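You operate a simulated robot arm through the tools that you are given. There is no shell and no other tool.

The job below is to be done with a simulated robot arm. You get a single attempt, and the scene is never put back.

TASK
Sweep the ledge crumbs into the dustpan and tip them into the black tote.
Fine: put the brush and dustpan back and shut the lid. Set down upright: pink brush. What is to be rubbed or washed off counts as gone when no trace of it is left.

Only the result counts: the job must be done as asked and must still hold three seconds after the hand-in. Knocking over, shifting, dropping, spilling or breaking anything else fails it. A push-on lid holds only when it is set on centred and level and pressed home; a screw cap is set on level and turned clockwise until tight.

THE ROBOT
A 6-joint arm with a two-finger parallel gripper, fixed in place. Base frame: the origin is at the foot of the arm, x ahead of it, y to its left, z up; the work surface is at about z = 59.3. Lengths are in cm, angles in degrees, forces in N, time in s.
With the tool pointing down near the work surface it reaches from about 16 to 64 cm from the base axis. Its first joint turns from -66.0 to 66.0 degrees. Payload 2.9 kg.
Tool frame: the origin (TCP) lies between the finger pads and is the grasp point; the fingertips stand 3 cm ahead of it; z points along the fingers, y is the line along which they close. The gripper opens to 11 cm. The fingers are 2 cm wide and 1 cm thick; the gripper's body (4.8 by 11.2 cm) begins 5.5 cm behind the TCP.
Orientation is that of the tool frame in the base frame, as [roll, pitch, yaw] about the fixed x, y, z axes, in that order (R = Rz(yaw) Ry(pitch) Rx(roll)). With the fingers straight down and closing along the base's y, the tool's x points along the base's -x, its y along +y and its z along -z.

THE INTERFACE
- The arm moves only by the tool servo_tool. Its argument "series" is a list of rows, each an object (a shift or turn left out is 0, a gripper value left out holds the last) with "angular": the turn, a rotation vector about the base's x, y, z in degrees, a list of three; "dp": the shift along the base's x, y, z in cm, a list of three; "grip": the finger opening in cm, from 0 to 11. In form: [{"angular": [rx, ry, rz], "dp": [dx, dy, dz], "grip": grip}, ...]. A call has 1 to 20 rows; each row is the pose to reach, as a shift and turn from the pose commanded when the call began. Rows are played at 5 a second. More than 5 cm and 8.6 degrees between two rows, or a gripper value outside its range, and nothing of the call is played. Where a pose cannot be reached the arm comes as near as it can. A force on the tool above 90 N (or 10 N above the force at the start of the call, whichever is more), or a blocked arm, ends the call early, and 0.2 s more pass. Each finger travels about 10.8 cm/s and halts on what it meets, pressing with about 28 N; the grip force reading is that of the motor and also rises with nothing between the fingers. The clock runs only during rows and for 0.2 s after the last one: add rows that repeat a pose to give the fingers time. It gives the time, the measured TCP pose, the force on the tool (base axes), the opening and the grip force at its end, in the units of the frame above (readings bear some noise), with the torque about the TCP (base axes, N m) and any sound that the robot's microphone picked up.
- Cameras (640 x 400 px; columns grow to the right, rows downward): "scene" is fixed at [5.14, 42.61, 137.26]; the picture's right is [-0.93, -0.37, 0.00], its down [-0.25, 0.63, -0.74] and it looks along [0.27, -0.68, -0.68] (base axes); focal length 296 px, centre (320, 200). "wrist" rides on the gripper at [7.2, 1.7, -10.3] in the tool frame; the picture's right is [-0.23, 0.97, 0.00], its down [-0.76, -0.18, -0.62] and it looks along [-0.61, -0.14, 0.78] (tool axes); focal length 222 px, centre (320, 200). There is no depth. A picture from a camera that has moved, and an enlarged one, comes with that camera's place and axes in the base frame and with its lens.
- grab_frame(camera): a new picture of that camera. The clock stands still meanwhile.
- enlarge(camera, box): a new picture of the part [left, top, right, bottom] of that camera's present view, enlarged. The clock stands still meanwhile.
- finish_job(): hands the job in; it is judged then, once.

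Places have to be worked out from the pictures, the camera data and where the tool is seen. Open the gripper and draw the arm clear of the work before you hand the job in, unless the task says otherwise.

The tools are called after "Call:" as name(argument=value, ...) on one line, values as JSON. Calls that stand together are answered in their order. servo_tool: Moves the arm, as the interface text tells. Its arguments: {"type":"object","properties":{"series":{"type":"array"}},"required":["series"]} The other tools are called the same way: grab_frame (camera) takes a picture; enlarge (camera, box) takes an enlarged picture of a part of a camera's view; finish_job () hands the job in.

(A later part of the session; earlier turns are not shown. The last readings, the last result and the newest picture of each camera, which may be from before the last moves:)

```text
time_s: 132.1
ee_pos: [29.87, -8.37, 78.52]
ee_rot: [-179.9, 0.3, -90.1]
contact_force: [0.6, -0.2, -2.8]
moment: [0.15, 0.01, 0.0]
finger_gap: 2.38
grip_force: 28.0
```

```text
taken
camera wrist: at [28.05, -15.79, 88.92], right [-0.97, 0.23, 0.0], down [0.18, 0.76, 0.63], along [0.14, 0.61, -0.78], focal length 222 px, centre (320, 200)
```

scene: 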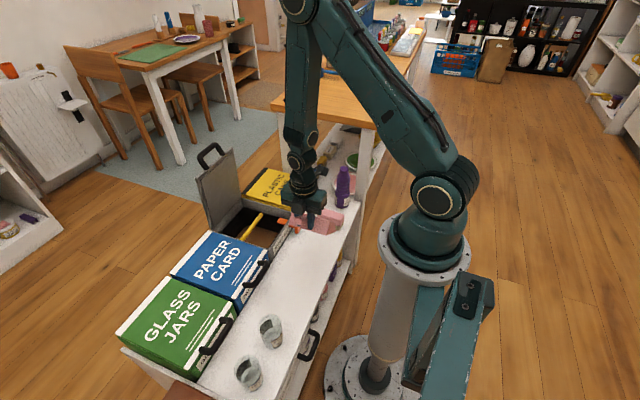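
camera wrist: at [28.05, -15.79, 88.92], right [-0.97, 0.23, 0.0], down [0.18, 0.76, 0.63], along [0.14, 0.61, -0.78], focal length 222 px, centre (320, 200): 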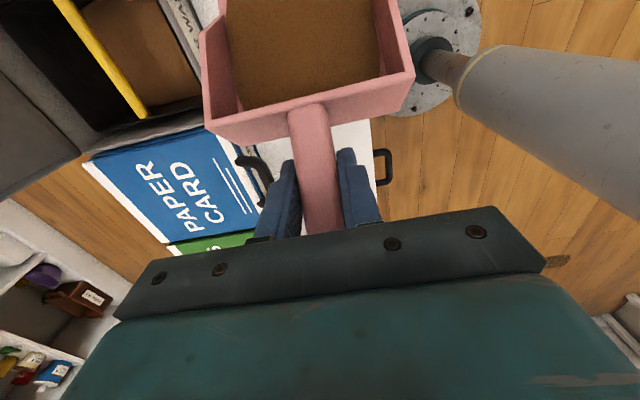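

Pan is tilted 40° with the pile held. Next turn −90° about z so its lip faces the robot, moving toward the tote at a safe height.

Call:
servo_tool(series=[{"dp": [0.8, -0.4, 0.4], "angular": [0, 0, -4], "grip": 1}, {"dp": [2, -1.2, 0.8], "angular": [0, 0, -11], "grip": 1}, {"dp": [3.4, -2, 1.2], "angular": [0, 0, -18], "grip": 1}, {"dp": [4.8, -2.8, 1.6], "angular": [0, 0, -25], "grip": 1}, {"dp": [6.2, -3.6, 2], "angular": [0, 0, -32], "grip": 1}, {"dp": [7.6, -4.4, 2.4], "angular": [0, 0, -39], "grip": 1}, {"dp": [9, -5.2, 2.8], "angular": [0, 0, -46], "grip": 1}, {"dp": [10.4, -6, 3.2], "angular": [0, 0, -53], "grip": 1}, {"dp": [11.8, -6.8, 3.5], "angular": [0, 0, -60], "grip": 1}, {"dp": [13.2, -7.6, 3.5], "angular": [0, 0, -67], "grip": 1}, {"dp": [14.4, -8.4, 3.5], "angular": [0, 0, -74], "grip": 1}, {"dp": [15.4, -9, 3.5], "angular": [0, 0, -81], "grip": 1}, {"dp": [16, -9.2, 3.5], "angular": [0, 0, -87], "grip": 1}, {"dp": [16, -9.2, 3.5], "angular": [0, 0, -90], "grip": 1}, {"dp": [16, -9.2, 3.5], "angular": [0, 0, -90], "grip": 1}])

Call:
grab_frame(camera="scene")

Call:
grab_frame(camera="wrist")

```text
time_s: 135.3
ee_pos: [45.69, -17.76, 82.01]
ee_rot: [-179.9, 0.1, 179.8]
contact_force: [0.4, -0.2, -3.9]
moment: [0.01, -0.14, -0.02]
finger_gap: 2.38
grip_force: 27.9
```

```text
taken
```

scene: 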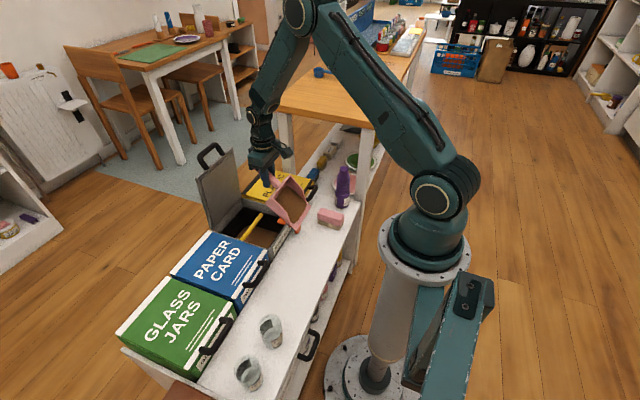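

```text
taken
camera wrist: at [38.47, -16.04, 92.45], right [0.23, 0.97, 0.0], down [0.76, -0.18, 0.62], along [0.61, -0.14, -0.78], focal length 222 px, centre (320, 200)
```

wrist: 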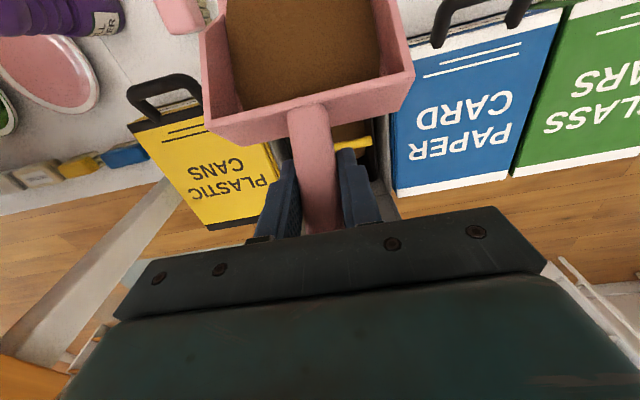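

Position good: tool vertical, pan tilted 40° toward the robot. I'll tip outward toward ~82° while moving the lip over the tote's middle, then check before going past.

Call:
servo_tool(series=[{"dp": [1.4, 0, 0], "angular": [0, -6, 0], "grip": 1}, {"dp": [2.8, 0, 0], "angular": [0, -12, 0], "grip": 1}, {"dp": [4.2, 0, 0], "angular": [0, -18, 0], "grip": 1}, {"dp": [5.5, 0, 0], "angular": [0, -24, 0], "grip": 1}, {"dp": [6.6, 0, 0], "angular": [0, -30, 0], "grip": 1}, {"dp": [7.2, 0, -0.3], "angular": [0, -36, 0], "grip": 1}, {"dp": [7.2, 0, -0.6], "angular": [0, -42, 0], "grip": 1}, {"dp": [7.2, 0, -0.6], "angular": [0, -42, 0], "grip": 1}])

Call:
enlarge(camera="scene", box=[180, 120, 340, 260])

Call:
grab_frame(camera="wrist")

```text
time_s: 137.1
ee_pos: [53.0, -17.46, 81.52]
ee_rot: [179.9, 42.0, 180.0]
contact_force: [0.0, -0.3, -1.6]
moment: [-0.01, 0.04, 0.0]
finger_gap: 2.36
grip_force: 27.6
```

```text
2.86 times, centred on (260, 190) of scene
camera zoom: at [5.14, 42.6, 137.26], right [-0.93, -0.37, 0.0], down [-0.25, 0.63, -0.74], along [0.27, -0.68, -0.68], focal length 846 px, centre (491, 229)
```

zoom: 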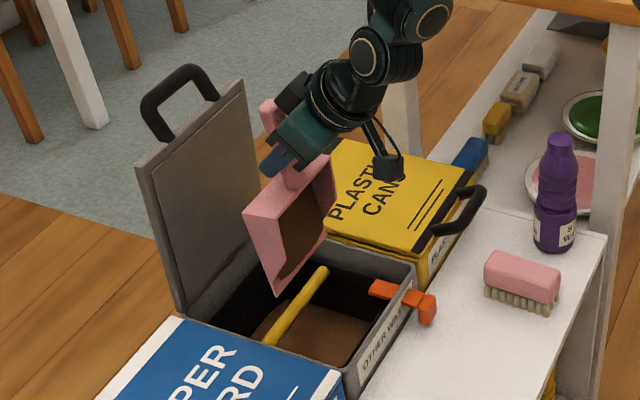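

```text
taken
camera wrist: at [40.58, -15.96, 84.26], right [0.17, 0.97, 0.15], down [0.15, -0.18, 0.97], along [0.97, -0.14, -0.17], focal length 222 px, centre (320, 200)
```

wrist: 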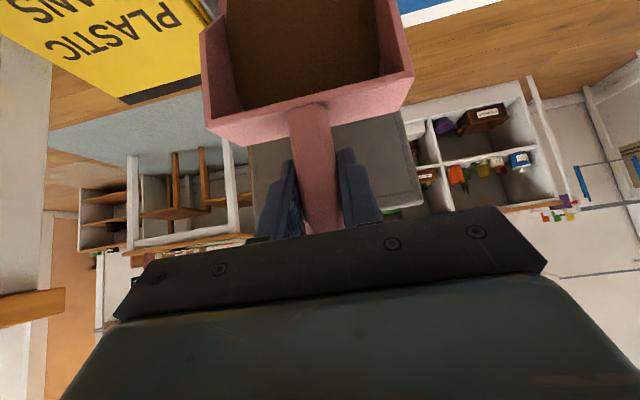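

The lip is over the middle of the opening. Now tip past vertical to about 106°.

Call:
servo_tool(series=[{"dp": [-0.3, 0, -0.7], "angular": [0, -6, 0], "grip": 1}, {"dp": [-0.9, 0, -1.4], "angular": [0, -12, 0], "grip": 1}, {"dp": [-1.5, 0, -2.0], "angular": [0, -18, 0], "grip": 1}, {"dp": [-2.1, 0, -2.9], "angular": [0, -24, 0], "grip": 1}, {"dp": [-2.1, 0, -2.9], "angular": [0, -24, 0], "grip": 1}, {"dp": [-2.1, 0, -2.9], "angular": [0, -24, 0], "grip": 1}])

Call:
enlarge(camera="scene", box=[180, 120, 340, 260])

Call:
grab_frame(camera="wrist")

```text
time_s: 138.5
ee_pos: [50.9, -17.62, 78.56]
ee_rot: [179.7, 66.1, 179.8]
contact_force: [-0.4, 0.6, -2.2]
moment: [-0.01, 0.12, 0.01]
finger_gap: 2.39
grip_force: 28.1
```

```text
2.86 times, centred on (260, 190) of scene
camera zoom: at [5.14, 42.6, 137.26], right [-0.93, -0.37, 0.0], down [-0.25, 0.63, -0.74], along [0.27, -0.68, -0.68], focal length 846 px, centre (491, 229)
```

zoom: 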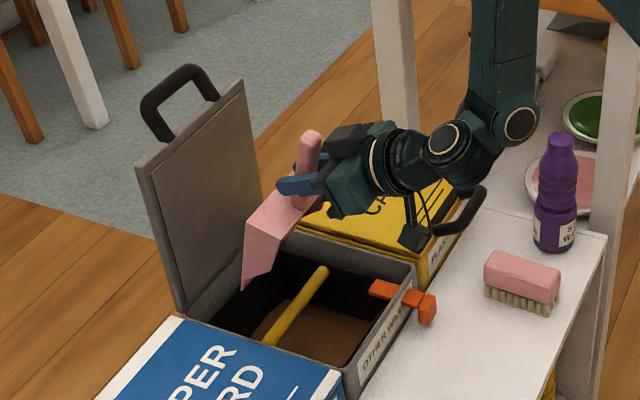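

```text
taken
camera wrist: at [38.38, -16.0, 76.14], right [0.09, 0.97, 0.21], down [-0.26, -0.18, 0.95], along [0.96, -0.14, 0.24], focal length 222 px, centre (320, 200)
```

wrist: 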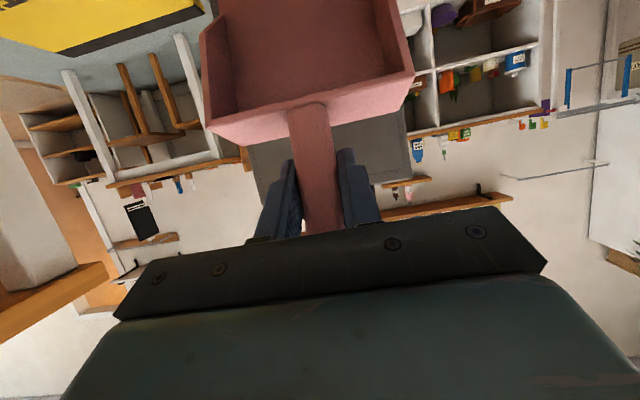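

The pan now looks empty. I'll zoom in to check for remains in the pan and spills around the tote.

Call:
enlarge(camera="wrist", box=[190, 0, 430, 150])

Call:
enlarge(camera="scene", box=[220, 180, 330, 270])

```text
2.67 times, centred on (310, 75) of wrist
camera zoom: at [38.38, -16.0, 76.14], right [0.09, 0.97, 0.21], down [-0.26, -0.18, 0.95], along [0.96, -0.14, 0.24], focal length 592 px, centre (347, 533)
```

zoom: 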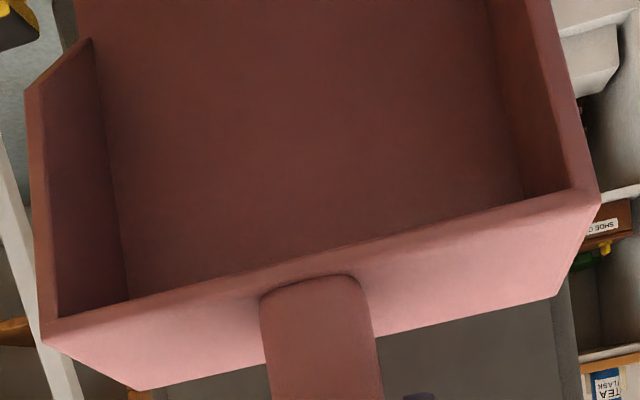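

```text
4.44 times, centred on (275, 225) of scene
camera zoom: at [5.14, 42.6, 137.26], right [-0.93, -0.37, 0.0], down [-0.25, 0.63, -0.74], along [0.27, -0.68, -0.68], focal length 1317 px, centre (520, 89)
```

zoom: 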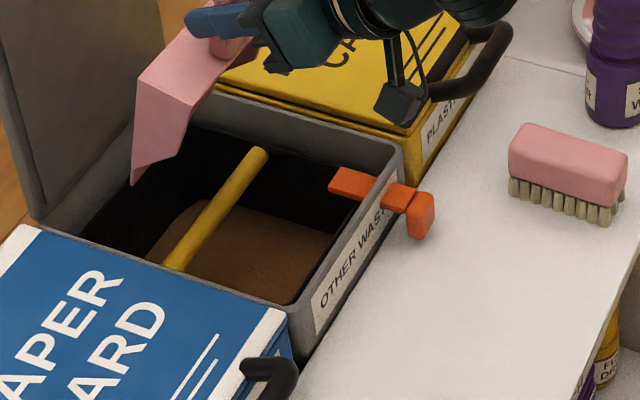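

The pan is empty and nothing is spilled around. For certainty I'll tip 6° more briefly, then un-tip back to 40° on the reverse path.

Call:
servo_tool(series=[{"dp": [-0.4, 0, -0.5], "angular": [0, -4, 0], "grip": 1}, {"dp": [-0.6, 0, -0.8], "angular": [0, -6, 0], "grip": 1}, {"dp": [-0.6, 0, -0.8], "angular": [0, -6, 0], "grip": 1}, {"dp": [-0.6, 0, -0.8], "angular": [0, -6, 0], "grip": 1}, {"dp": [0, 0, 0], "angular": [0, 0, 0], "grip": 1}, {"dp": [0.6, 0, 0.9], "angular": [0, 6, 0], "grip": 1}, {"dp": [1.2, 0, 1.6], "angular": [0, 12, 0], "grip": 1}, {"dp": [1.8, 0, 2.3], "angular": [0, 18, 0], "grip": 1}, {"dp": [2.1, 0, 2.9], "angular": [0, 24, 0], "grip": 1}, {"dp": [2.1, 0, 3.2], "angular": [0, 30, 0], "grip": 1}, {"dp": [1.5, 0, 3.4], "angular": [0, 36, 0], "grip": 1}, {"dp": [0.3, 0, 3.5], "angular": [0, 42, 0], "grip": 1}, {"dp": [-1.0, 0, 3.5], "angular": [0, 48, 0], "grip": 1}, {"dp": [-2.4, 0, 3.5], "angular": [0, 54, 0], "grip": 1}, {"dp": [-3.8, 0, 3.5], "angular": [0, 60, 0], "grip": 1}, {"dp": [-5.2, 0, 3.5], "angular": [0, 66.1, 0], "grip": 1}, {"dp": [-5.2, 0, 3.5], "angular": [0, 66.1, 0], "grip": 1}])

Call:
grab_frame(camera="scene")

Call:
enlarge(camera="scene", box=[200, 140, 340, 260])

Call:
grab_frame(camera="wrist")

```text
time_s: 142.1
ee_pos: [45.52, -17.61, 82.04]
ee_rot: [180.0, -0.1, 179.9]
contact_force: [0.2, 0.5, -3.0]
moment: [0.0, -0.13, -0.03]
finger_gap: 2.4
grip_force: 27.7
```

```text
taken
```

scene: 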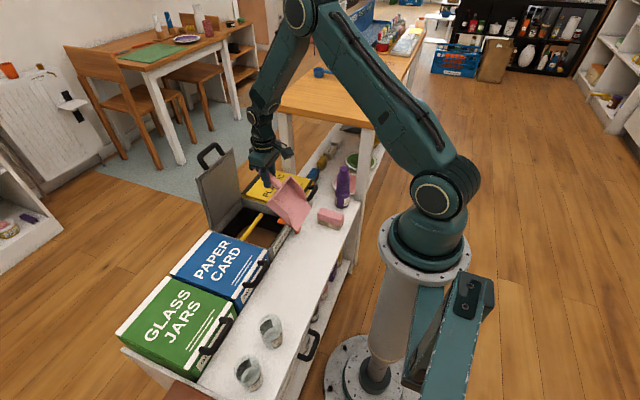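

```text
3.33 times, centred on (270, 200) of scene
camera zoom: at [5.14, 42.61, 137.26], right [-0.93, -0.37, 0.0], down [-0.25, 0.63, -0.74], along [0.27, -0.68, -0.68], focal length 988 px, centre (487, 200)
```

zoom: 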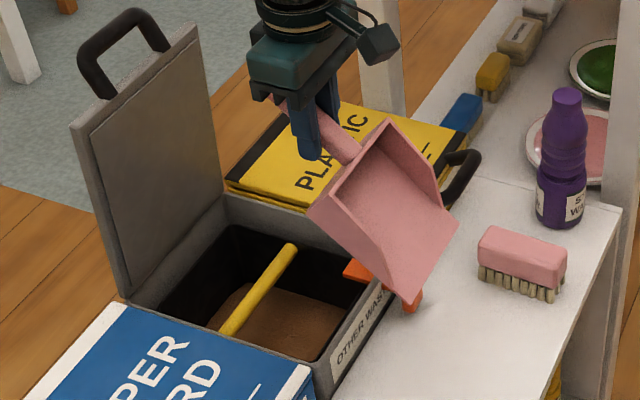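

```text
taken
camera wrist: at [38.31, -16.05, 92.44], right [0.23, 0.97, 0.0], down [0.76, -0.18, 0.62], along [0.61, -0.14, -0.78], focal length 222 px, centre (320, 200)
```

wrist: 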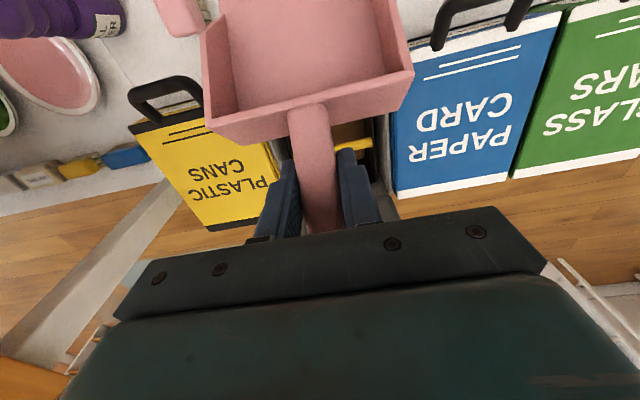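

The pan is completely empty. Now carrying it back: reverse the +90° turn toward the temporary spot.

Call:
servo_tool(series=[{"dp": [-0.6, 0.3, 0], "angular": [0, 0, 5], "grip": 1}, {"dp": [-1.6, 0.8, 0], "angular": [0, 0, 12], "grip": 1}, {"dp": [-3, 1.6, -0.2], "angular": [0, 0, 19], "grip": 1}, {"dp": [-4.4, 2.4, -0.5], "angular": [0, 0, 26], "grip": 1}, {"dp": [-5.8, 3.2, -0.8], "angular": [0, 0, 33], "grip": 1}, {"dp": [-7.2, 4.0, -1.2], "angular": [0, 0, 40], "grip": 1}, {"dp": [-8.6, 4.8, -1.6], "angular": [0, 0, 47], "grip": 1}, {"dp": [-10, 5.6, -2.0], "angular": [0, 0, 54], "grip": 1}, {"dp": [-11.4, 6.4, -2.4], "angular": [0, 0, 61], "grip": 1}, {"dp": [-12.8, 7.2, -2.8], "angular": [0, 0, 68], "grip": 1}, {"dp": [-14.2, 8.2, -3.2], "angular": [0, 0, 75], "grip": 1}, {"dp": [-15.2, 8.9, -3.4], "angular": [0, 0, 82], "grip": 1}, {"dp": [-15.7, 9.2, -3.5], "angular": [0, 0, 88], "grip": 1}, {"dp": [-15.7, 9.2, -3.5], "angular": [0, 0, 90], "grip": 1}, {"dp": [-15.7, 9.2, -3.5], "angular": [0, 0, 90], "grip": 1}])

Call:
servo_tool(series=[{"angular": [-5, 0, 0], "grip": 1}, {"angular": [-11, 0, 0], "grip": 1}, {"angular": [-17, 0, 0], "grip": 1}, {"angular": [-23, 0, 0], "grip": 1}, {"angular": [-29, 0, 0], "grip": 1}, {"angular": [-35, 0, 0], "grip": 1}, {"angular": [-40, 0, 0], "grip": 1}, {"angular": [-40, 0, 0], "grip": 1}])

Call:
grab_frame(camera="wrist")

Call:
grab_frame(camera="scene")

```text
time_s: 145.3
ee_pos: [29.78, -8.37, 78.55]
ee_rot: [180.0, 0.0, -90.0]
contact_force: [0.7, -0.4, -2.6]
moment: [0.11, -0.01, 0.01]
finger_gap: 2.39
grip_force: 28.3
```

```text
time_s: 147.1
ee_pos: [29.91, -8.48, 78.66]
ee_rot: [-179.8, -40.1, -90.2]
contact_force: [0.2, 0.4, -1.5]
moment: [0.21, 0.02, -0.01]
finger_gap: 2.38
grip_force: 27.9
```

```text
taken
camera wrist: at [28.15, -7.41, 91.18], right [-0.97, 0.18, -0.15], down [0.18, 0.98, -0.01], along [0.14, -0.04, -0.99], focal length 222 px, centre (320, 200)
```

wrist: 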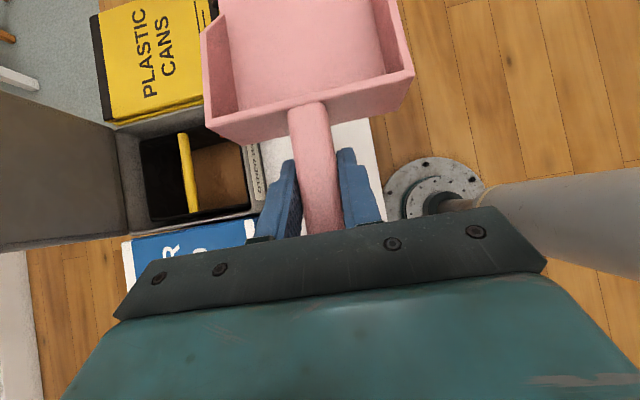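

```text
taken
```

scene: 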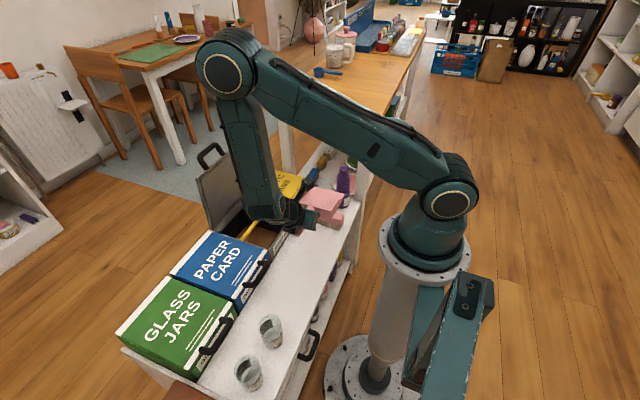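

Level again over the temporary spot. Lowering to ~1.3 cm above the resting height, then the final bit gently.

Call:
servo_tool(series=[{"dp": [0, 0, -1.5], "grip": 1}, {"dp": [0, 0, -4], "grip": 1}, {"dp": [0, 0, -7], "grip": 1}, {"dp": [0, 0, -10], "grip": 1}, {"dp": [0, 0, -13], "grip": 1}, {"dp": [0, 0, -16], "grip": 1}, {"dp": [0, 0, -18.5], "grip": 1}, {"dp": [-0.1, 0, -20.5], "grip": 1}, {"dp": [-0.1, 0, -21.7], "grip": 1}, {"dp": [-0.1, 0, -21.7], "grip": 1}])

Call:
servo_tool(series=[{"dp": [0, 0, -0.5], "grip": 1}, {"dp": [0, 0, -0.9], "grip": 1}, {"dp": [0, 0, -1.15], "grip": 1}, {"dp": [0, 0, -1.15], "grip": 1}])

Call:
enlarge(camera="scene", box=[250, 200, 370, 310])

```text
time_s: 149.3
ee_pos: [29.82, -8.37, 56.91]
ee_rot: [-179.8, -40.1, -90.3]
contact_force: [-0.2, -0.3, -2.7]
moment: [0.2, 0.05, 0.01]
finger_gap: 2.36
grip_force: 28.0
```

```text
time_s: 150.3
ee_pos: [29.79, -8.41, 55.93]
ee_rot: [-179.8, -40.0, -90.1]
contact_force: [0.1, 0.1, 2.0]
moment: [-0.62, 0.13, -0.07]
finger_gap: 2.38
grip_force: 28.3
```

```text
3.64 times, centred on (310, 255) of scene
camera zoom: at [5.14, 42.61, 137.26], right [-0.93, -0.37, 0.0], down [-0.25, 0.63, -0.74], along [0.27, -0.68, -0.68], focal length 1077 px, centre (356, 0)
```

zoom: 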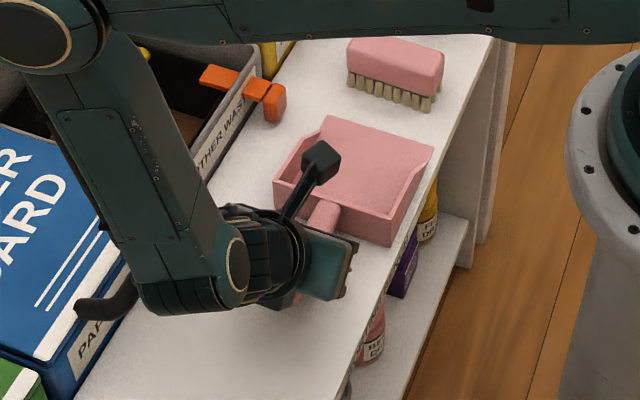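

The lip just touches. I'll lower another 0.2 cm and then open, and retreat backwards along the tool axis.

Call:
servo_tool(series=[{"dp": [0, 0, -0.12], "grip": 1}, {"dp": [0, 0, -0.2], "grip": 1}, {"dp": [0, 0, -0.2], "grip": 2.6}, {"dp": [0, 0, -0.15], "grip": 3.6}, {"dp": [0, 0, -0.1], "grip": 5}, {"dp": [0, 0, -0.1], "grip": 5}, {"dp": [0, 1.3, 1.5], "grip": 5}, {"dp": [0, 3, 3.6], "grip": 5}, {"dp": [0, 5, 6.5], "grip": 5}, {"dp": [0, 5, 10], "grip": 5}, {"dp": [0, 5, 13], "grip": 5}, {"dp": [0, 5, 13], "grip": 5}])

Call:
enlarge(camera="scene", box=[250, 200, 370, 310])

```text
time_s: 152.9
ee_pos: [29.82, -3.41, 68.97]
ee_rot: [-179.9, -40.0, -90.2]
contact_force: [-0.5, -0.5, -0.2]
moment: [0.0, -0.03, -0.01]
finger_gap: 5.03
grip_force: 0.0
```

```text
3.64 times, centred on (310, 255) of scene
camera zoom: at [5.14, 42.61, 137.26], right [-0.93, -0.37, 0.0], down [-0.25, 0.63, -0.74], along [0.27, -0.68, -0.68], focal length 1077 px, centre (356, 0)
```

zoom: 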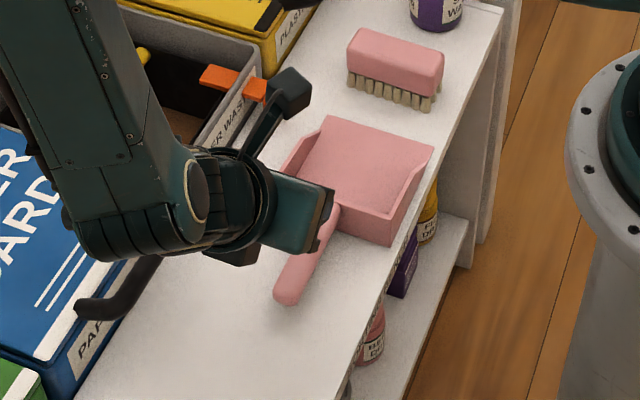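

Pan is set down empty. Now straighten the tool (+40° about x) above the handle for the vertical grip.

Call:
servo_tool(series=[{"dp": [0, -1, 0], "angular": [8, 0, 0], "grip": 5.5}, {"dp": [0, -2.2, 0], "angular": [16, 0, 0], "grip": 5.5}, {"dp": [0, -3.6, 0], "angular": [24, 0, 0], "grip": 5.5}, {"dp": [0, -5, 0], "angular": [32, 0, 0], "grip": 5.5}, {"dp": [0, -6.2, 0], "angular": [40, 0, 0], "grip": 5.5}, {"dp": [0, -6.2, 0], "angular": [40, 0, 0], "grip": 5.5}])

Call:
grab_frame(camera="wrist")

```text
time_s: 154.3
ee_pos: [29.87, -9.54, 68.78]
ee_rot: [-180.0, 0.1, -90.1]
contact_force: [-0.9, -0.3, 0.1]
moment: [-0.01, 0.02, 0.02]
finger_gap: 5.52
grip_force: 0.0
```

```text
taken
camera wrist: at [28.12, -16.95, 79.12], right [-0.97, 0.23, 0.0], down [0.18, 0.76, 0.62], along [0.14, 0.61, -0.78], focal length 222 px, centre (320, 200)
```

wrist: 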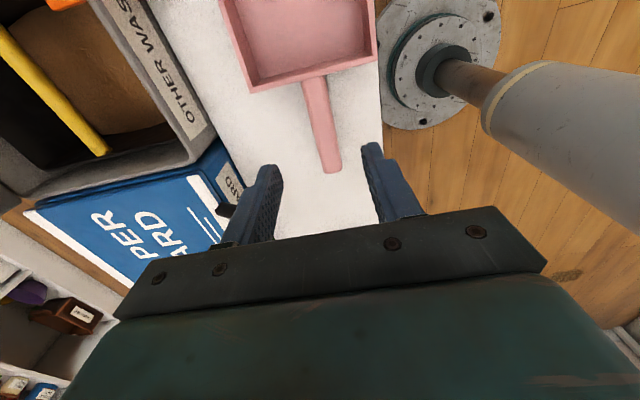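

The handle is centred under the fingers. Lower, grip, lift, and move the pan 11 cm back to its original place.

Call:
servo_tool(series=[{"dp": [0, -0.2, -4], "grip": 5}, {"dp": [0, -0.26, -8], "grip": 5}, {"dp": [0, -0.26, -11.5], "grip": 5}, {"dp": [0, -0.26, -13.3], "grip": 5}, {"dp": [0, -0.26, -13.3], "grip": 5}, {"dp": [0, -0.26, -13.3], "grip": 3}, {"dp": [0, -0.26, -13.3], "grip": 1}, {"dp": [0, -0.26, -13.3], "grip": 1}, {"dp": [0, -0.26, -13.3], "grip": 1}])

Call:
enlarge(camera="scene", box=[250, 200, 370, 310])

```text
time_s: 156.3
ee_pos: [29.92, -9.89, 55.42]
ee_rot: [180.0, 0.0, -90.0]
contact_force: [-0.7, -0.3, 0.1]
moment: [0.19, 0.01, 0.01]
finger_gap: 2.37
grip_force: 27.9
```

```text
3.64 times, centred on (310, 255) of scene
camera zoom: at [5.14, 42.61, 137.26], right [-0.93, -0.37, 0.0], down [-0.25, 0.63, -0.74], along [0.27, -0.68, -0.68], focal length 1077 px, centre (356, 0)
```

zoom: 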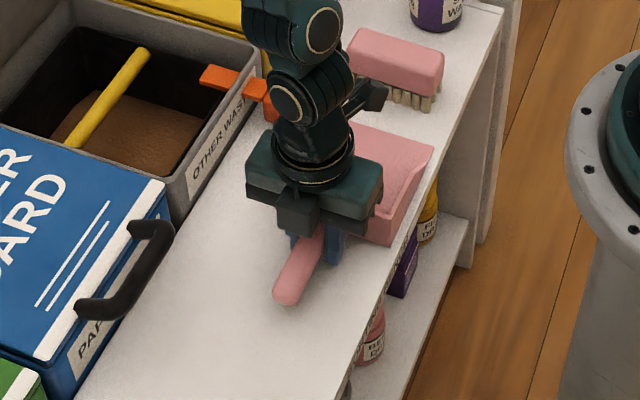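

Gripped. Lift 3 cm, move +11.1 cm in y, and lower to just above the ledge.

Call:
servo_tool(series=[{"dp": [0, 0, 1], "grip": 1}, {"dp": [0, 0, 3], "grip": 1}, {"dp": [0.1, 1.2, 3], "grip": 1}, {"dp": [0.2, 3.2, 3], "grip": 1}, {"dp": [0.4, 5.4, 3], "grip": 1}, {"dp": [0.5, 7.6, 3], "grip": 1}, {"dp": [0.6, 9.6, 3], "grip": 1}, {"dp": [0.6, 10.8, 3], "grip": 1}, {"dp": [0.6, 11.1, 3], "grip": 1}, {"dp": [0.6, 11.1, 2], "grip": 1}, {"dp": [0.6, 11.1, 0.8], "grip": 1}, {"dp": [0.6, 11.1, 0.3], "grip": 1}, {"dp": [0.6, 11.1, 0.3], "grip": 1}])

Call:
enlarge(camera="scene", box=[250, 220, 350, 320])

```text
time_s: 159.1
ee_pos: [30.48, 1.21, 55.59]
ee_rot: [-179.9, -0.1, -90.1]
contact_force: [-0.1, -0.1, -2.6]
moment: [0.2, 0.01, 0.01]
finger_gap: 2.39
grip_force: 27.6
```

```text
4.00 times, centred on (300, 270) of scene
camera zoom: at [5.14, 42.61, 137.26], right [-0.93, -0.37, 0.0], down [-0.25, 0.63, -0.74], along [0.27, -0.68, -0.68], focal length 1185 px, centre (400, -80)
```

zoom: 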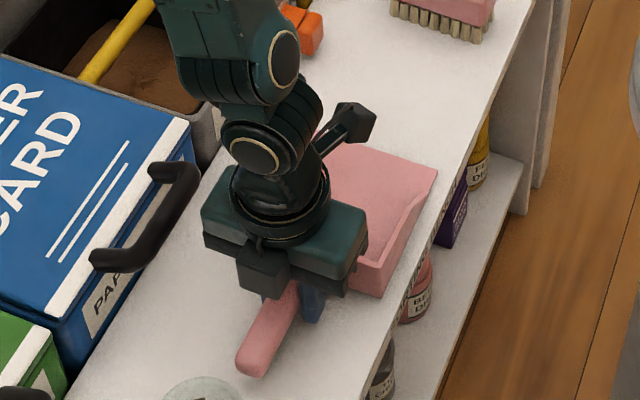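

Just above its place. Lower the last 0.25 cm, release and retreat straight up.

Call:
servo_tool(series=[{"dp": [0, 0, -0.15], "grip": 1}, {"dp": [0, 0, -0.25], "grip": 1}, {"dp": [0, 0, -0.25], "grip": 2.6}, {"dp": [0, 0, -0.2], "grip": 3.6}, {"dp": [0, 0, -0.2], "grip": 5}, {"dp": [0, 0, -0.2], "grip": 5}, {"dp": [0, 0, 2], "grip": 5}, {"dp": [0, 0, 5.5], "grip": 5}, {"dp": [0, 0, 10], "grip": 5}, {"dp": [0, 0, 14.5], "grip": 5}, {"dp": [0, 0, 19], "grip": 5}, {"dp": [0, 0, 19], "grip": 5}])

Call:
enlarge(camera="scene", box=[260, 235, 350, 325])

Call:
grab_frame(camera="scene")

```text
time_s: 161.7
ee_pos: [30.18, 1.01, 74.88]
ee_rot: [-180.0, 0.0, -90.0]
contact_force: [0.4, 0.5, -0.2]
moment: [-0.03, 0.0, 0.01]
finger_gap: 5.01
grip_force: 0.1
```

```text
4.44 times, centred on (305, 280) of scene
camera zoom: at [5.14, 42.61, 137.26], right [-0.93, -0.37, 0.0], down [-0.25, 0.63, -0.74], along [0.27, -0.68, -0.68], focal length 1317 px, centre (387, -156)
```

zoom: 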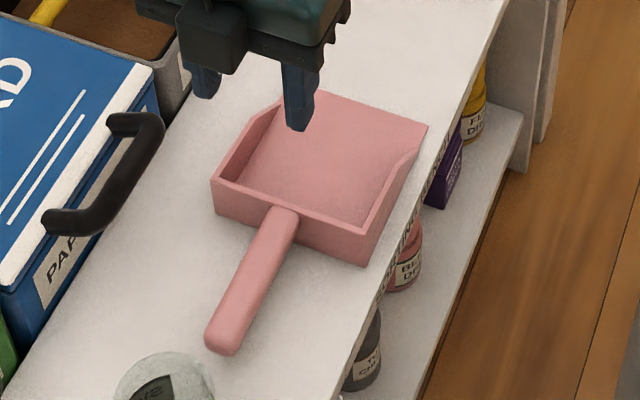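

```text
taken
```

scene: 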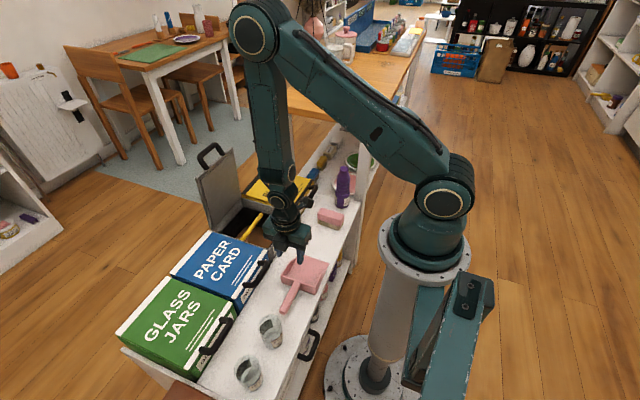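

The pan is back in its original place and empty. Now the lid: the handle bar of the open lid is at about (67.2, −18, 86.2). I'll rise and tilt the tool forward 49° to an approach point behind the bar.

Call:
servo_tool(series=[{"dp": [1.5, -1.4, 3], "angular": [0, -3, 0], "grip": 5}, {"dp": [3.5, -3.2, 6], "angular": [0, -8, 0], "grip": 5}, {"dp": [5.5, -5.2, 9], "angular": [0, -13, 0], "grip": 5}, {"dp": [7.5, -7.2, 12], "angular": [0, -18, 0], "grip": 5}, {"dp": [9.5, -9.2, 15], "angular": [0, -23, 0], "grip": 5}, {"dp": [12, -11.2, 18], "angular": [0, -28, 0], "grip": 5}, {"dp": [14.5, -13.4, 20.5], "angular": [0, -33, 0], "grip": 5}, {"dp": [17, -15.6, 22], "angular": [0, -38, 0], "grip": 5}, {"dp": [19.5, -17.4, 23], "angular": [0, -43, 0], "grip": 5}, {"dp": [22, -18.8, 23.5], "angular": [0, -49, 0], "grip": 5}, {"dp": [22, -18.8, 23.5], "angular": [0, -49, 0], "grip": 5}])

Call:
grab_frame(camera="wrist")

Call:
grab_frame(camera="scene")

```text
time_s: 164.1
ee_pos: [52.35, -17.73, 98.36]
ee_rot: [-131.0, 0.1, -90.0]
contact_force: [-0.1, -0.2, -1.0]
moment: [-0.01, 0.03, -0.01]
finger_gap: 5.02
grip_force: 0.1
```

```text
taken
camera wrist: at [43.5, -25.06, 103.83], right [-0.64, 0.23, -0.74], down [-0.35, 0.76, 0.54], along [0.68, 0.61, -0.4], focal length 222 px, centre (320, 200)
```

wrist: 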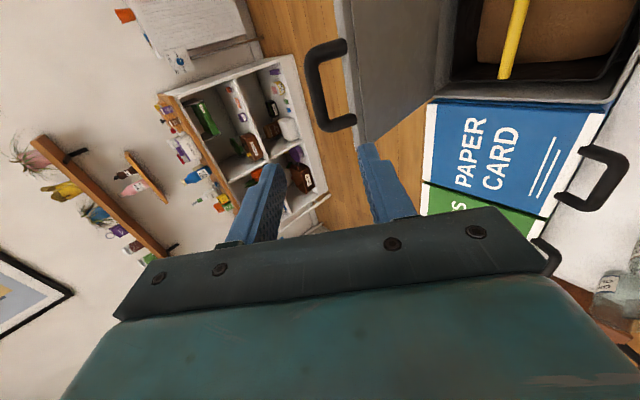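

```text
taken
```

scene: 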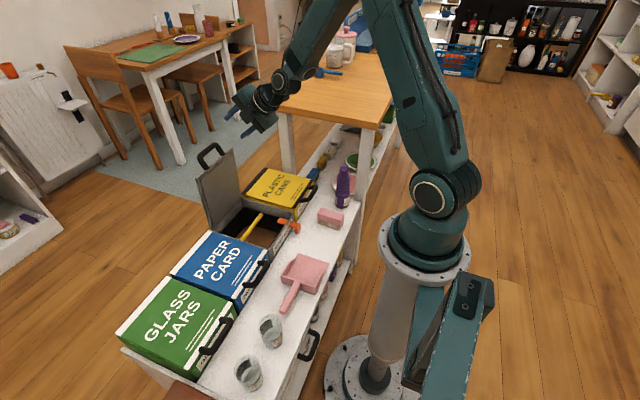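

The lid hasn't moved; bar at about (67.3, −18, 86). I'll advance along the tool axis to 4 cm short and check alignment.

Call:
servo_tool(series=[{"dp": [3.05, 0, -1.96], "grip": 5}, {"dp": [6.07, 0, -4.6], "grip": 5}, {"dp": [9.1, 0, -7.2], "grip": 5}, {"dp": [12.1, 0, -9.8], "grip": 5}, {"dp": [12.1, 0, -9.8], "grip": 5}])

Call:
grab_frame(camera="wrist")

Call:
enlarge(camera="scene", box=[180, 110, 300, 220])

```text
time_s: 165.3
ee_pos: [64.82, -17.5, 88.53]
ee_rot: [-131.0, 0.0, -90.1]
contact_force: [0.9, 0.0, 0.5]
moment: [0.03, 0.0, -0.01]
finger_gap: 5.01
grip_force: 0.0
```

```text
taken
camera wrist: at [55.82, -24.99, 93.96], right [-0.64, 0.23, -0.74], down [-0.35, 0.76, 0.54], along [0.68, 0.61, -0.4], focal length 222 px, centre (320, 200)
```

wrist: 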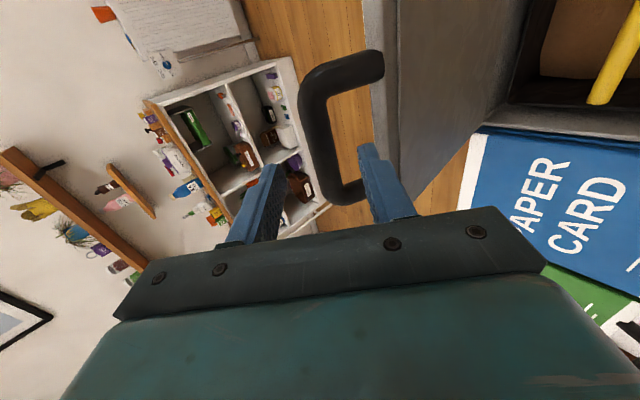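

```text
3.64 times, centred on (240, 165) of scene
camera zoom: at [5.14, 42.61, 137.26], right [-0.93, -0.37, 0.0], down [-0.25, 0.63, -0.74], along [0.27, -0.68, -0.68], focal length 1077 px, centre (611, 327)
```

zoom: 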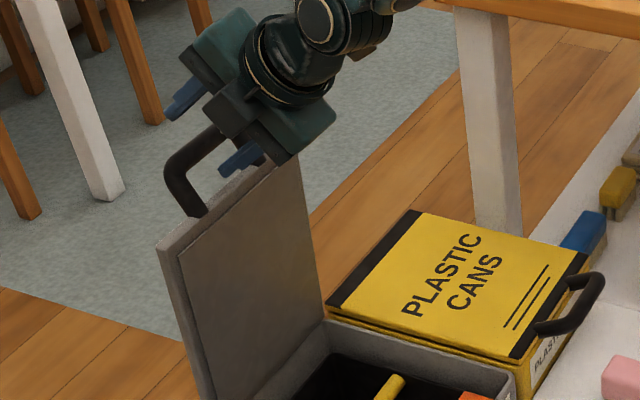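

The bar lies between the fingers. Advance the last 3.8 cm and close on it.

Call:
servo_tool(series=[{"dp": [1.4, -0.2, -1.25], "grip": 5}, {"dp": [2.7, -0.3, -2.4], "grip": 5}, {"dp": [2.7, -0.3, -2.4], "grip": 5}])

Call:
grab_frame(camera="wrist")

Call:
enlarge(camera="scene", box=[180, 110, 300, 220])

```text
time_s: 166.1
ee_pos: [67.46, -17.96, 86.0]
ee_rot: [-130.9, 0.1, -90.2]
contact_force: [-0.8, 0.5, -0.7]
moment: [0.02, 0.0, -0.01]
finger_gap: 5.01
grip_force: 0.1
```

```text
taken
camera wrist: at [58.46, -25.26, 91.56], right [-0.64, 0.23, -0.73], down [-0.35, 0.76, 0.54], along [0.68, 0.61, -0.41], focal length 222 px, centre (320, 200)
```

wrist: 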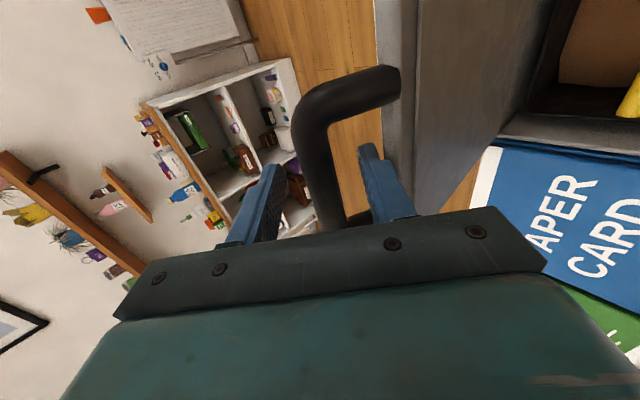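

```text
3.64 times, centred on (240, 165) of scene
camera zoom: at [5.14, 42.61, 137.26], right [-0.93, -0.37, 0.0], down [-0.25, 0.63, -0.74], along [0.27, -0.68, -0.68], focal length 1077 px, centre (611, 327)
```

zoom: 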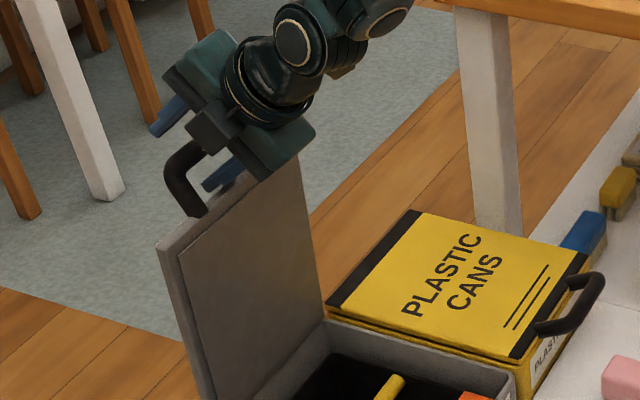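

The bar sits well between the fingers. Close on it and pull the lid gently off its stop along the arc.

Call:
servo_tool(series=[{"grip": 3}, {"grip": 1.5}, {"grip": 0.5}, {"grip": 0.5}, {"grip": 0.5}])

Call:
servo_tool(series=[{"dp": [-1.2, 0, 0], "angular": [0, 2, 0], "grip": 0.5}, {"dp": [-2.4, 0, -0.1], "angular": [0, 4, 0], "grip": 0.5}, {"dp": [-3.6, 0, -0.25], "angular": [0, 6, 0], "grip": 0.5}, {"dp": [-4.8, 0, -0.4], "angular": [0, 8, 0], "grip": 0.5}, {"dp": [-4.8, 0, -0.4], "angular": [0, 8, 0], "grip": 0.5}])

Call:
grab_frame(camera="wrist")

Call:
enlarge(camera="scene", box=[180, 110, 300, 220])

```text
time_s: 167.3
ee_pos: [67.35, -17.87, 85.83]
ee_rot: [-131.2, 0.1, -90.2]
contact_force: [-9.5, 0.0, -10.6]
moment: [-0.16, 0.02, 0.03]
finger_gap: 1.78
grip_force: 44.6
```

```text
time_s: 168.5
ee_pos: [62.53, -17.85, 85.61]
ee_rot: [-139.0, 0.1, -90.1]
contact_force: [2.5, -0.6, -10.8]
moment: [-0.38, -0.11, -0.22]
finger_gap: 1.77
grip_force: 44.9
```

```text
taken
camera wrist: at [54.33, -25.26, 92.41], right [-0.73, 0.23, -0.64], down [-0.27, 0.76, 0.59], along [0.62, 0.61, -0.5], focal length 222 px, centre (320, 200)
```

wrist: 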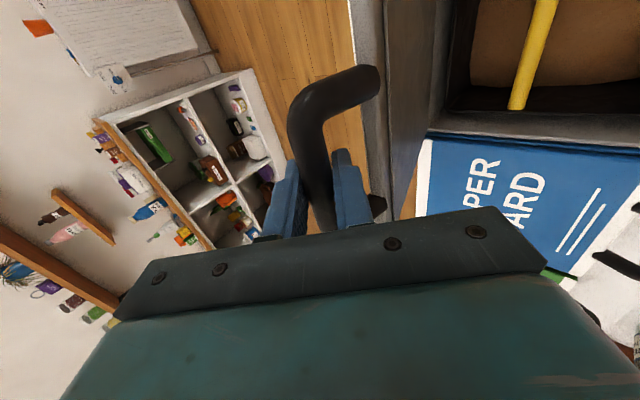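

```text
3.64 times, centred on (240, 165) of scene
camera zoom: at [5.17, 42.6, 137.26], right [-0.93, -0.37, 0.0], down [-0.25, 0.63, -0.74], along [0.27, -0.68, -0.68], focal length 1077 px, centre (611, 327)
```

zoom: 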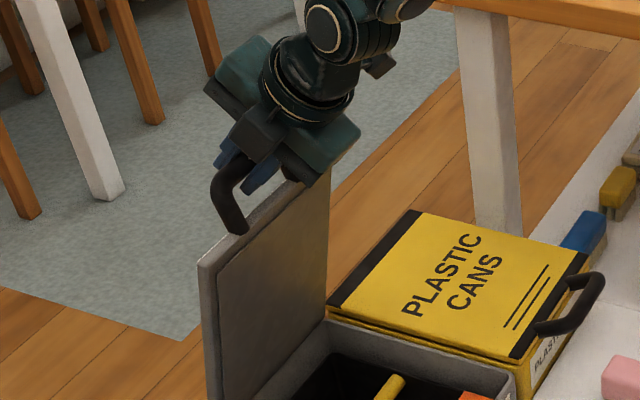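

The lid follows with small forces. Continue down the arc, straightening the tool.

Call:
servo_tool(series=[{"dp": [-2.4, 0, -0.7], "angular": [0, 4, 0], "grip": 0.5}, {"dp": [-4.7, 0, -1.5], "angular": [0, 8, 0], "grip": 0.5}, {"dp": [-6.9, 0, -2.5], "angular": [0, 12, 0], "grip": 0.5}, {"dp": [-9.05, 0, -3.6], "angular": [0, 16, 0], "grip": 0.5}, {"dp": [-11.1, 0, -4.9], "angular": [0, 20, 0], "grip": 0.5}, {"dp": [-13.0, 0, -6.4], "angular": [0, 24, 0], "grip": 0.5}, {"dp": [-14.8, 0, -8.0], "angular": [0, 28, 0], "grip": 0.5}, {"dp": [-16.4, 0, -9.8], "angular": [0, 32, 0], "grip": 0.5}, {"dp": [-16.4, 0, -9.8], "angular": [0, 32, 0], "grip": 0.5}])

Call:
enlarge(camera="scene", box=[190, 130, 330, 260])

Call:
grab_frame(camera="wrist")

```text
time_s: 170.5
ee_pos: [46.03, -17.88, 75.92]
ee_rot: [-171.0, 0.0, -90.2]
contact_force: [2.2, -4.8, -1.9]
moment: [0.05, -0.12, 0.09]
finger_gap: 1.73
grip_force: 44.8
```

```text
3.08 times, centred on (260, 195) of scene
camera zoom: at [5.15, 42.6, 137.27], right [-0.93, -0.37, 0.0], down [-0.25, 0.63, -0.74], along [0.27, -0.68, -0.68], focal length 912 px, centre (505, 215)
```

zoom: 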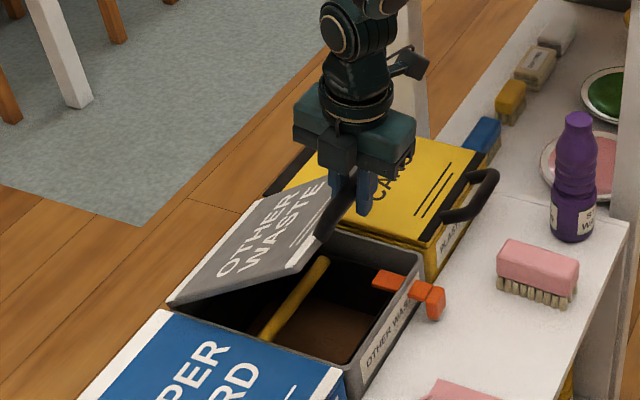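

```text
taken
camera wrist: at [42.66, -25.29, 85.88], right [-0.96, 0.23, -0.15], down [0.08, 0.76, 0.64], along [0.26, 0.61, -0.75], focal length 222 px, centre (320, 200)
```

wrist: 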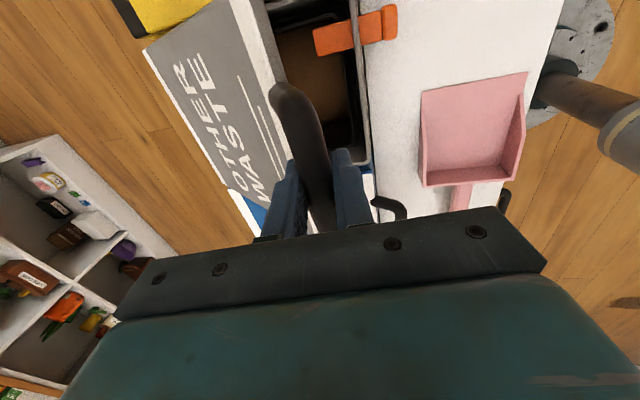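

Lid at about 34°. Continue down to about 6° open.

Call:
servo_tool(series=[{"dp": [-0.8, 0, -0.95], "angular": [0, 2, 0], "grip": 0.5}, {"dp": [-1.5, 0, -1.9], "angular": [0, 4, 0], "grip": 0.5}, {"dp": [-2.2, 0, -2.9], "angular": [0, 6, 0], "grip": 0.5}, {"dp": [-2.8, 0, -3.95], "angular": [0, 8, 0], "grip": 0.5}, {"dp": [-3.4, 0, -5.0], "angular": [0, 9, 0], "grip": 0.5}, {"dp": [-3.9, 0, -6.1], "angular": [0, 9, 0], "grip": 0.5}, {"dp": [-4.4, 0, -7.2], "angular": [0, 9, 0], "grip": 0.5}, {"dp": [-4.8, 0, -8.3], "angular": [0, 9, 0], "grip": 0.5}, {"dp": [-5.2, 0, -9.5], "angular": [0, 9, 0], "grip": 0.5}, {"dp": [-5.5, 0, -10.6], "angular": [0, 9, 0], "grip": 0.5}, {"dp": [-5.7, 0, -11.8], "angular": [0, 9, 0], "grip": 0.5}, {"dp": [-5.7, 0, -11.8], "angular": [0, 9, 0], "grip": 0.5}])

Call:
enlarge(camera="scene", box=[200, 150, 330, 260])

Call:
grab_frame(camera="wrist")

```text
time_s: 173.1
ee_pos: [40.44, -17.93, 64.07]
ee_rot: [-180.0, 0.1, -89.9]
contact_force: [14.7, 5.2, -3.7]
moment: [0.12, -0.05, 0.11]
finger_gap: 1.74
grip_force: 45.0
```

```text
3.64 times, centred on (265, 205) of scene
camera zoom: at [5.17, 42.61, 137.26], right [-0.93, -0.37, 0.0], down [-0.25, 0.63, -0.74], along [0.27, -0.68, -0.68], focal length 1077 px, centre (520, 182)
```

zoom: 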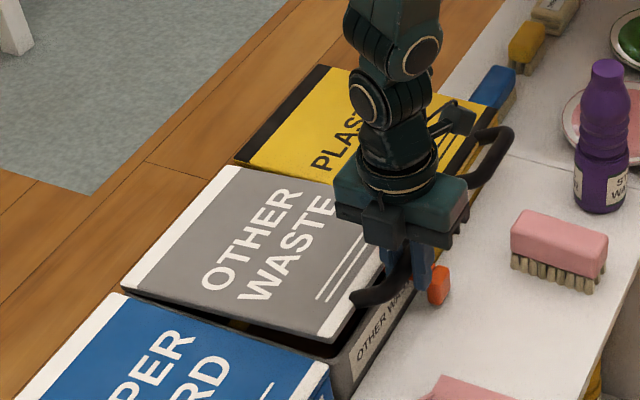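

```text
taken
camera wrist: at [38.65, -25.22, 74.37], right [-0.97, 0.23, 0.0], down [0.18, 0.76, 0.62], along [0.14, 0.61, -0.78], focal length 222 px, centre (320, 200)
```

wrist: 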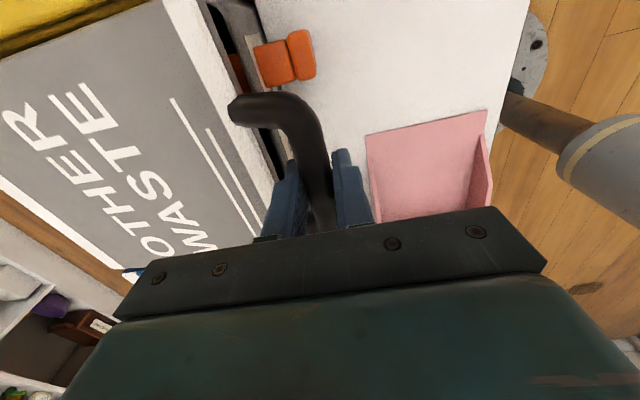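

Nearly closed. Lower the last part in small steps while reading the force.

Call:
servo_tool(series=[{"dp": [0, 0, -0.6], "grip": 0.5}, {"dp": [-0.05, 0, -1.2], "grip": 0.5}, {"dp": [-0.1, 0, -1.8], "grip": 0.5}, {"dp": [-0.15, 0, -2.3], "grip": 0.5}, {"dp": [-0.15, 0, -2.3], "grip": 0.5}])

Call:
enlarge(camera="scene", box=[200, 170, 330, 270])

```text
time_s: 174.3
ee_pos: [39.97, -17.78, 61.59]
ee_rot: [179.8, 0.2, -90.1]
contact_force: [-0.3, 12.6, -1.4]
moment: [0.11, 0.02, 0.08]
finger_gap: 1.76
grip_force: 44.5
```

```text
4.00 times, centred on (265, 220) of scene
camera zoom: at [5.14, 42.62, 137.26], right [-0.93, -0.37, 0.0], down [-0.25, 0.63, -0.74], along [0.27, -0.68, -0.68], focal length 1185 px, centre (540, 120)
```

zoom: 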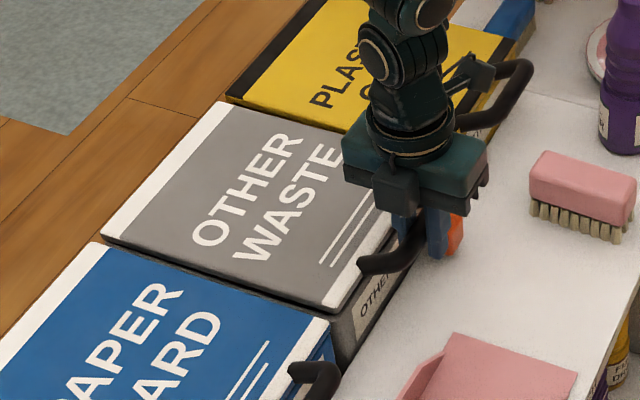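

Still no downward stop. Continue down in 0.3 cm steps.

Call:
servo_tool(series=[{"dp": [0, 0, -0.3], "grip": 0.5}, {"dp": [0, 0, -0.6], "grip": 0.5}, {"dp": [0, 0, -0.6], "grip": 0.5}])

Call:
enlarge(camera="scene", box=[220, 190, 320, 270])

```text
time_s: 175.1
ee_pos: [40.02, -17.91, 61.05]
ee_rot: [179.8, 0.1, -90.1]
contact_force: [-14.3, 10.0, 6.3]
moment: [0.69, 0.04, 0.13]
finger_gap: 1.74
grip_force: 45.0
```

```text
5.00 times, centred on (270, 230) of scene
camera zoom: at [5.11, 42.62, 137.26], right [-0.93, -0.37, 0.0], down [-0.25, 0.63, -0.74], along [0.27, -0.68, -0.68], focal length 1481 px, centre (570, 50)
```

zoom: 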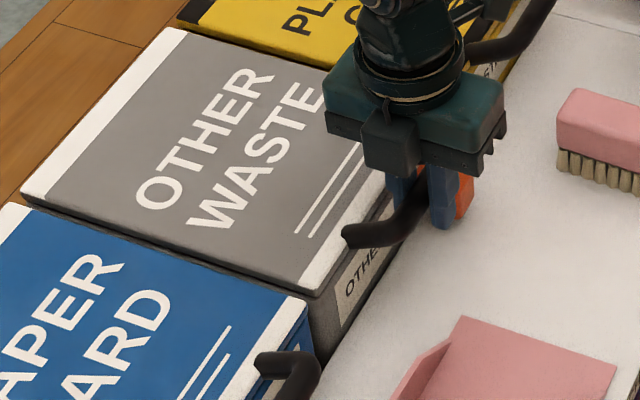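

Contact is beginning (+6 N). Press a bit more to seat the lid and watch the force.

Call:
servo_tool(series=[{"dp": [0.05, 0, -0.2], "grip": 0.5}, {"dp": [0.1, 0, -0.4], "grip": 0.5}, {"dp": [0.1, 0, -0.4], "grip": 0.5}])

Call:
enlarge(camera="scene", box=[220, 190, 320, 270])

```text
time_s: 175.9
ee_pos: [40.01, -17.85, 60.91]
ee_rot: [179.6, 0.1, -90.2]
contact_force: [-27.2, 1.4, 36.2]
moment: [-0.01, 0.09, 0.13]
finger_gap: 1.76
grip_force: 45.5
```

```text
5.00 times, centred on (270, 230) of scene
camera zoom: at [5.06, 42.63, 137.26], right [-0.93, -0.37, 0.0], down [-0.25, 0.63, -0.74], along [0.27, -0.68, -0.68], focal length 1481 px, centre (570, 50)
```

zoom: 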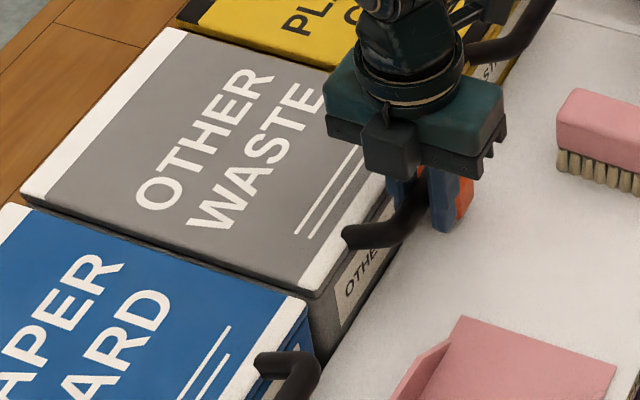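

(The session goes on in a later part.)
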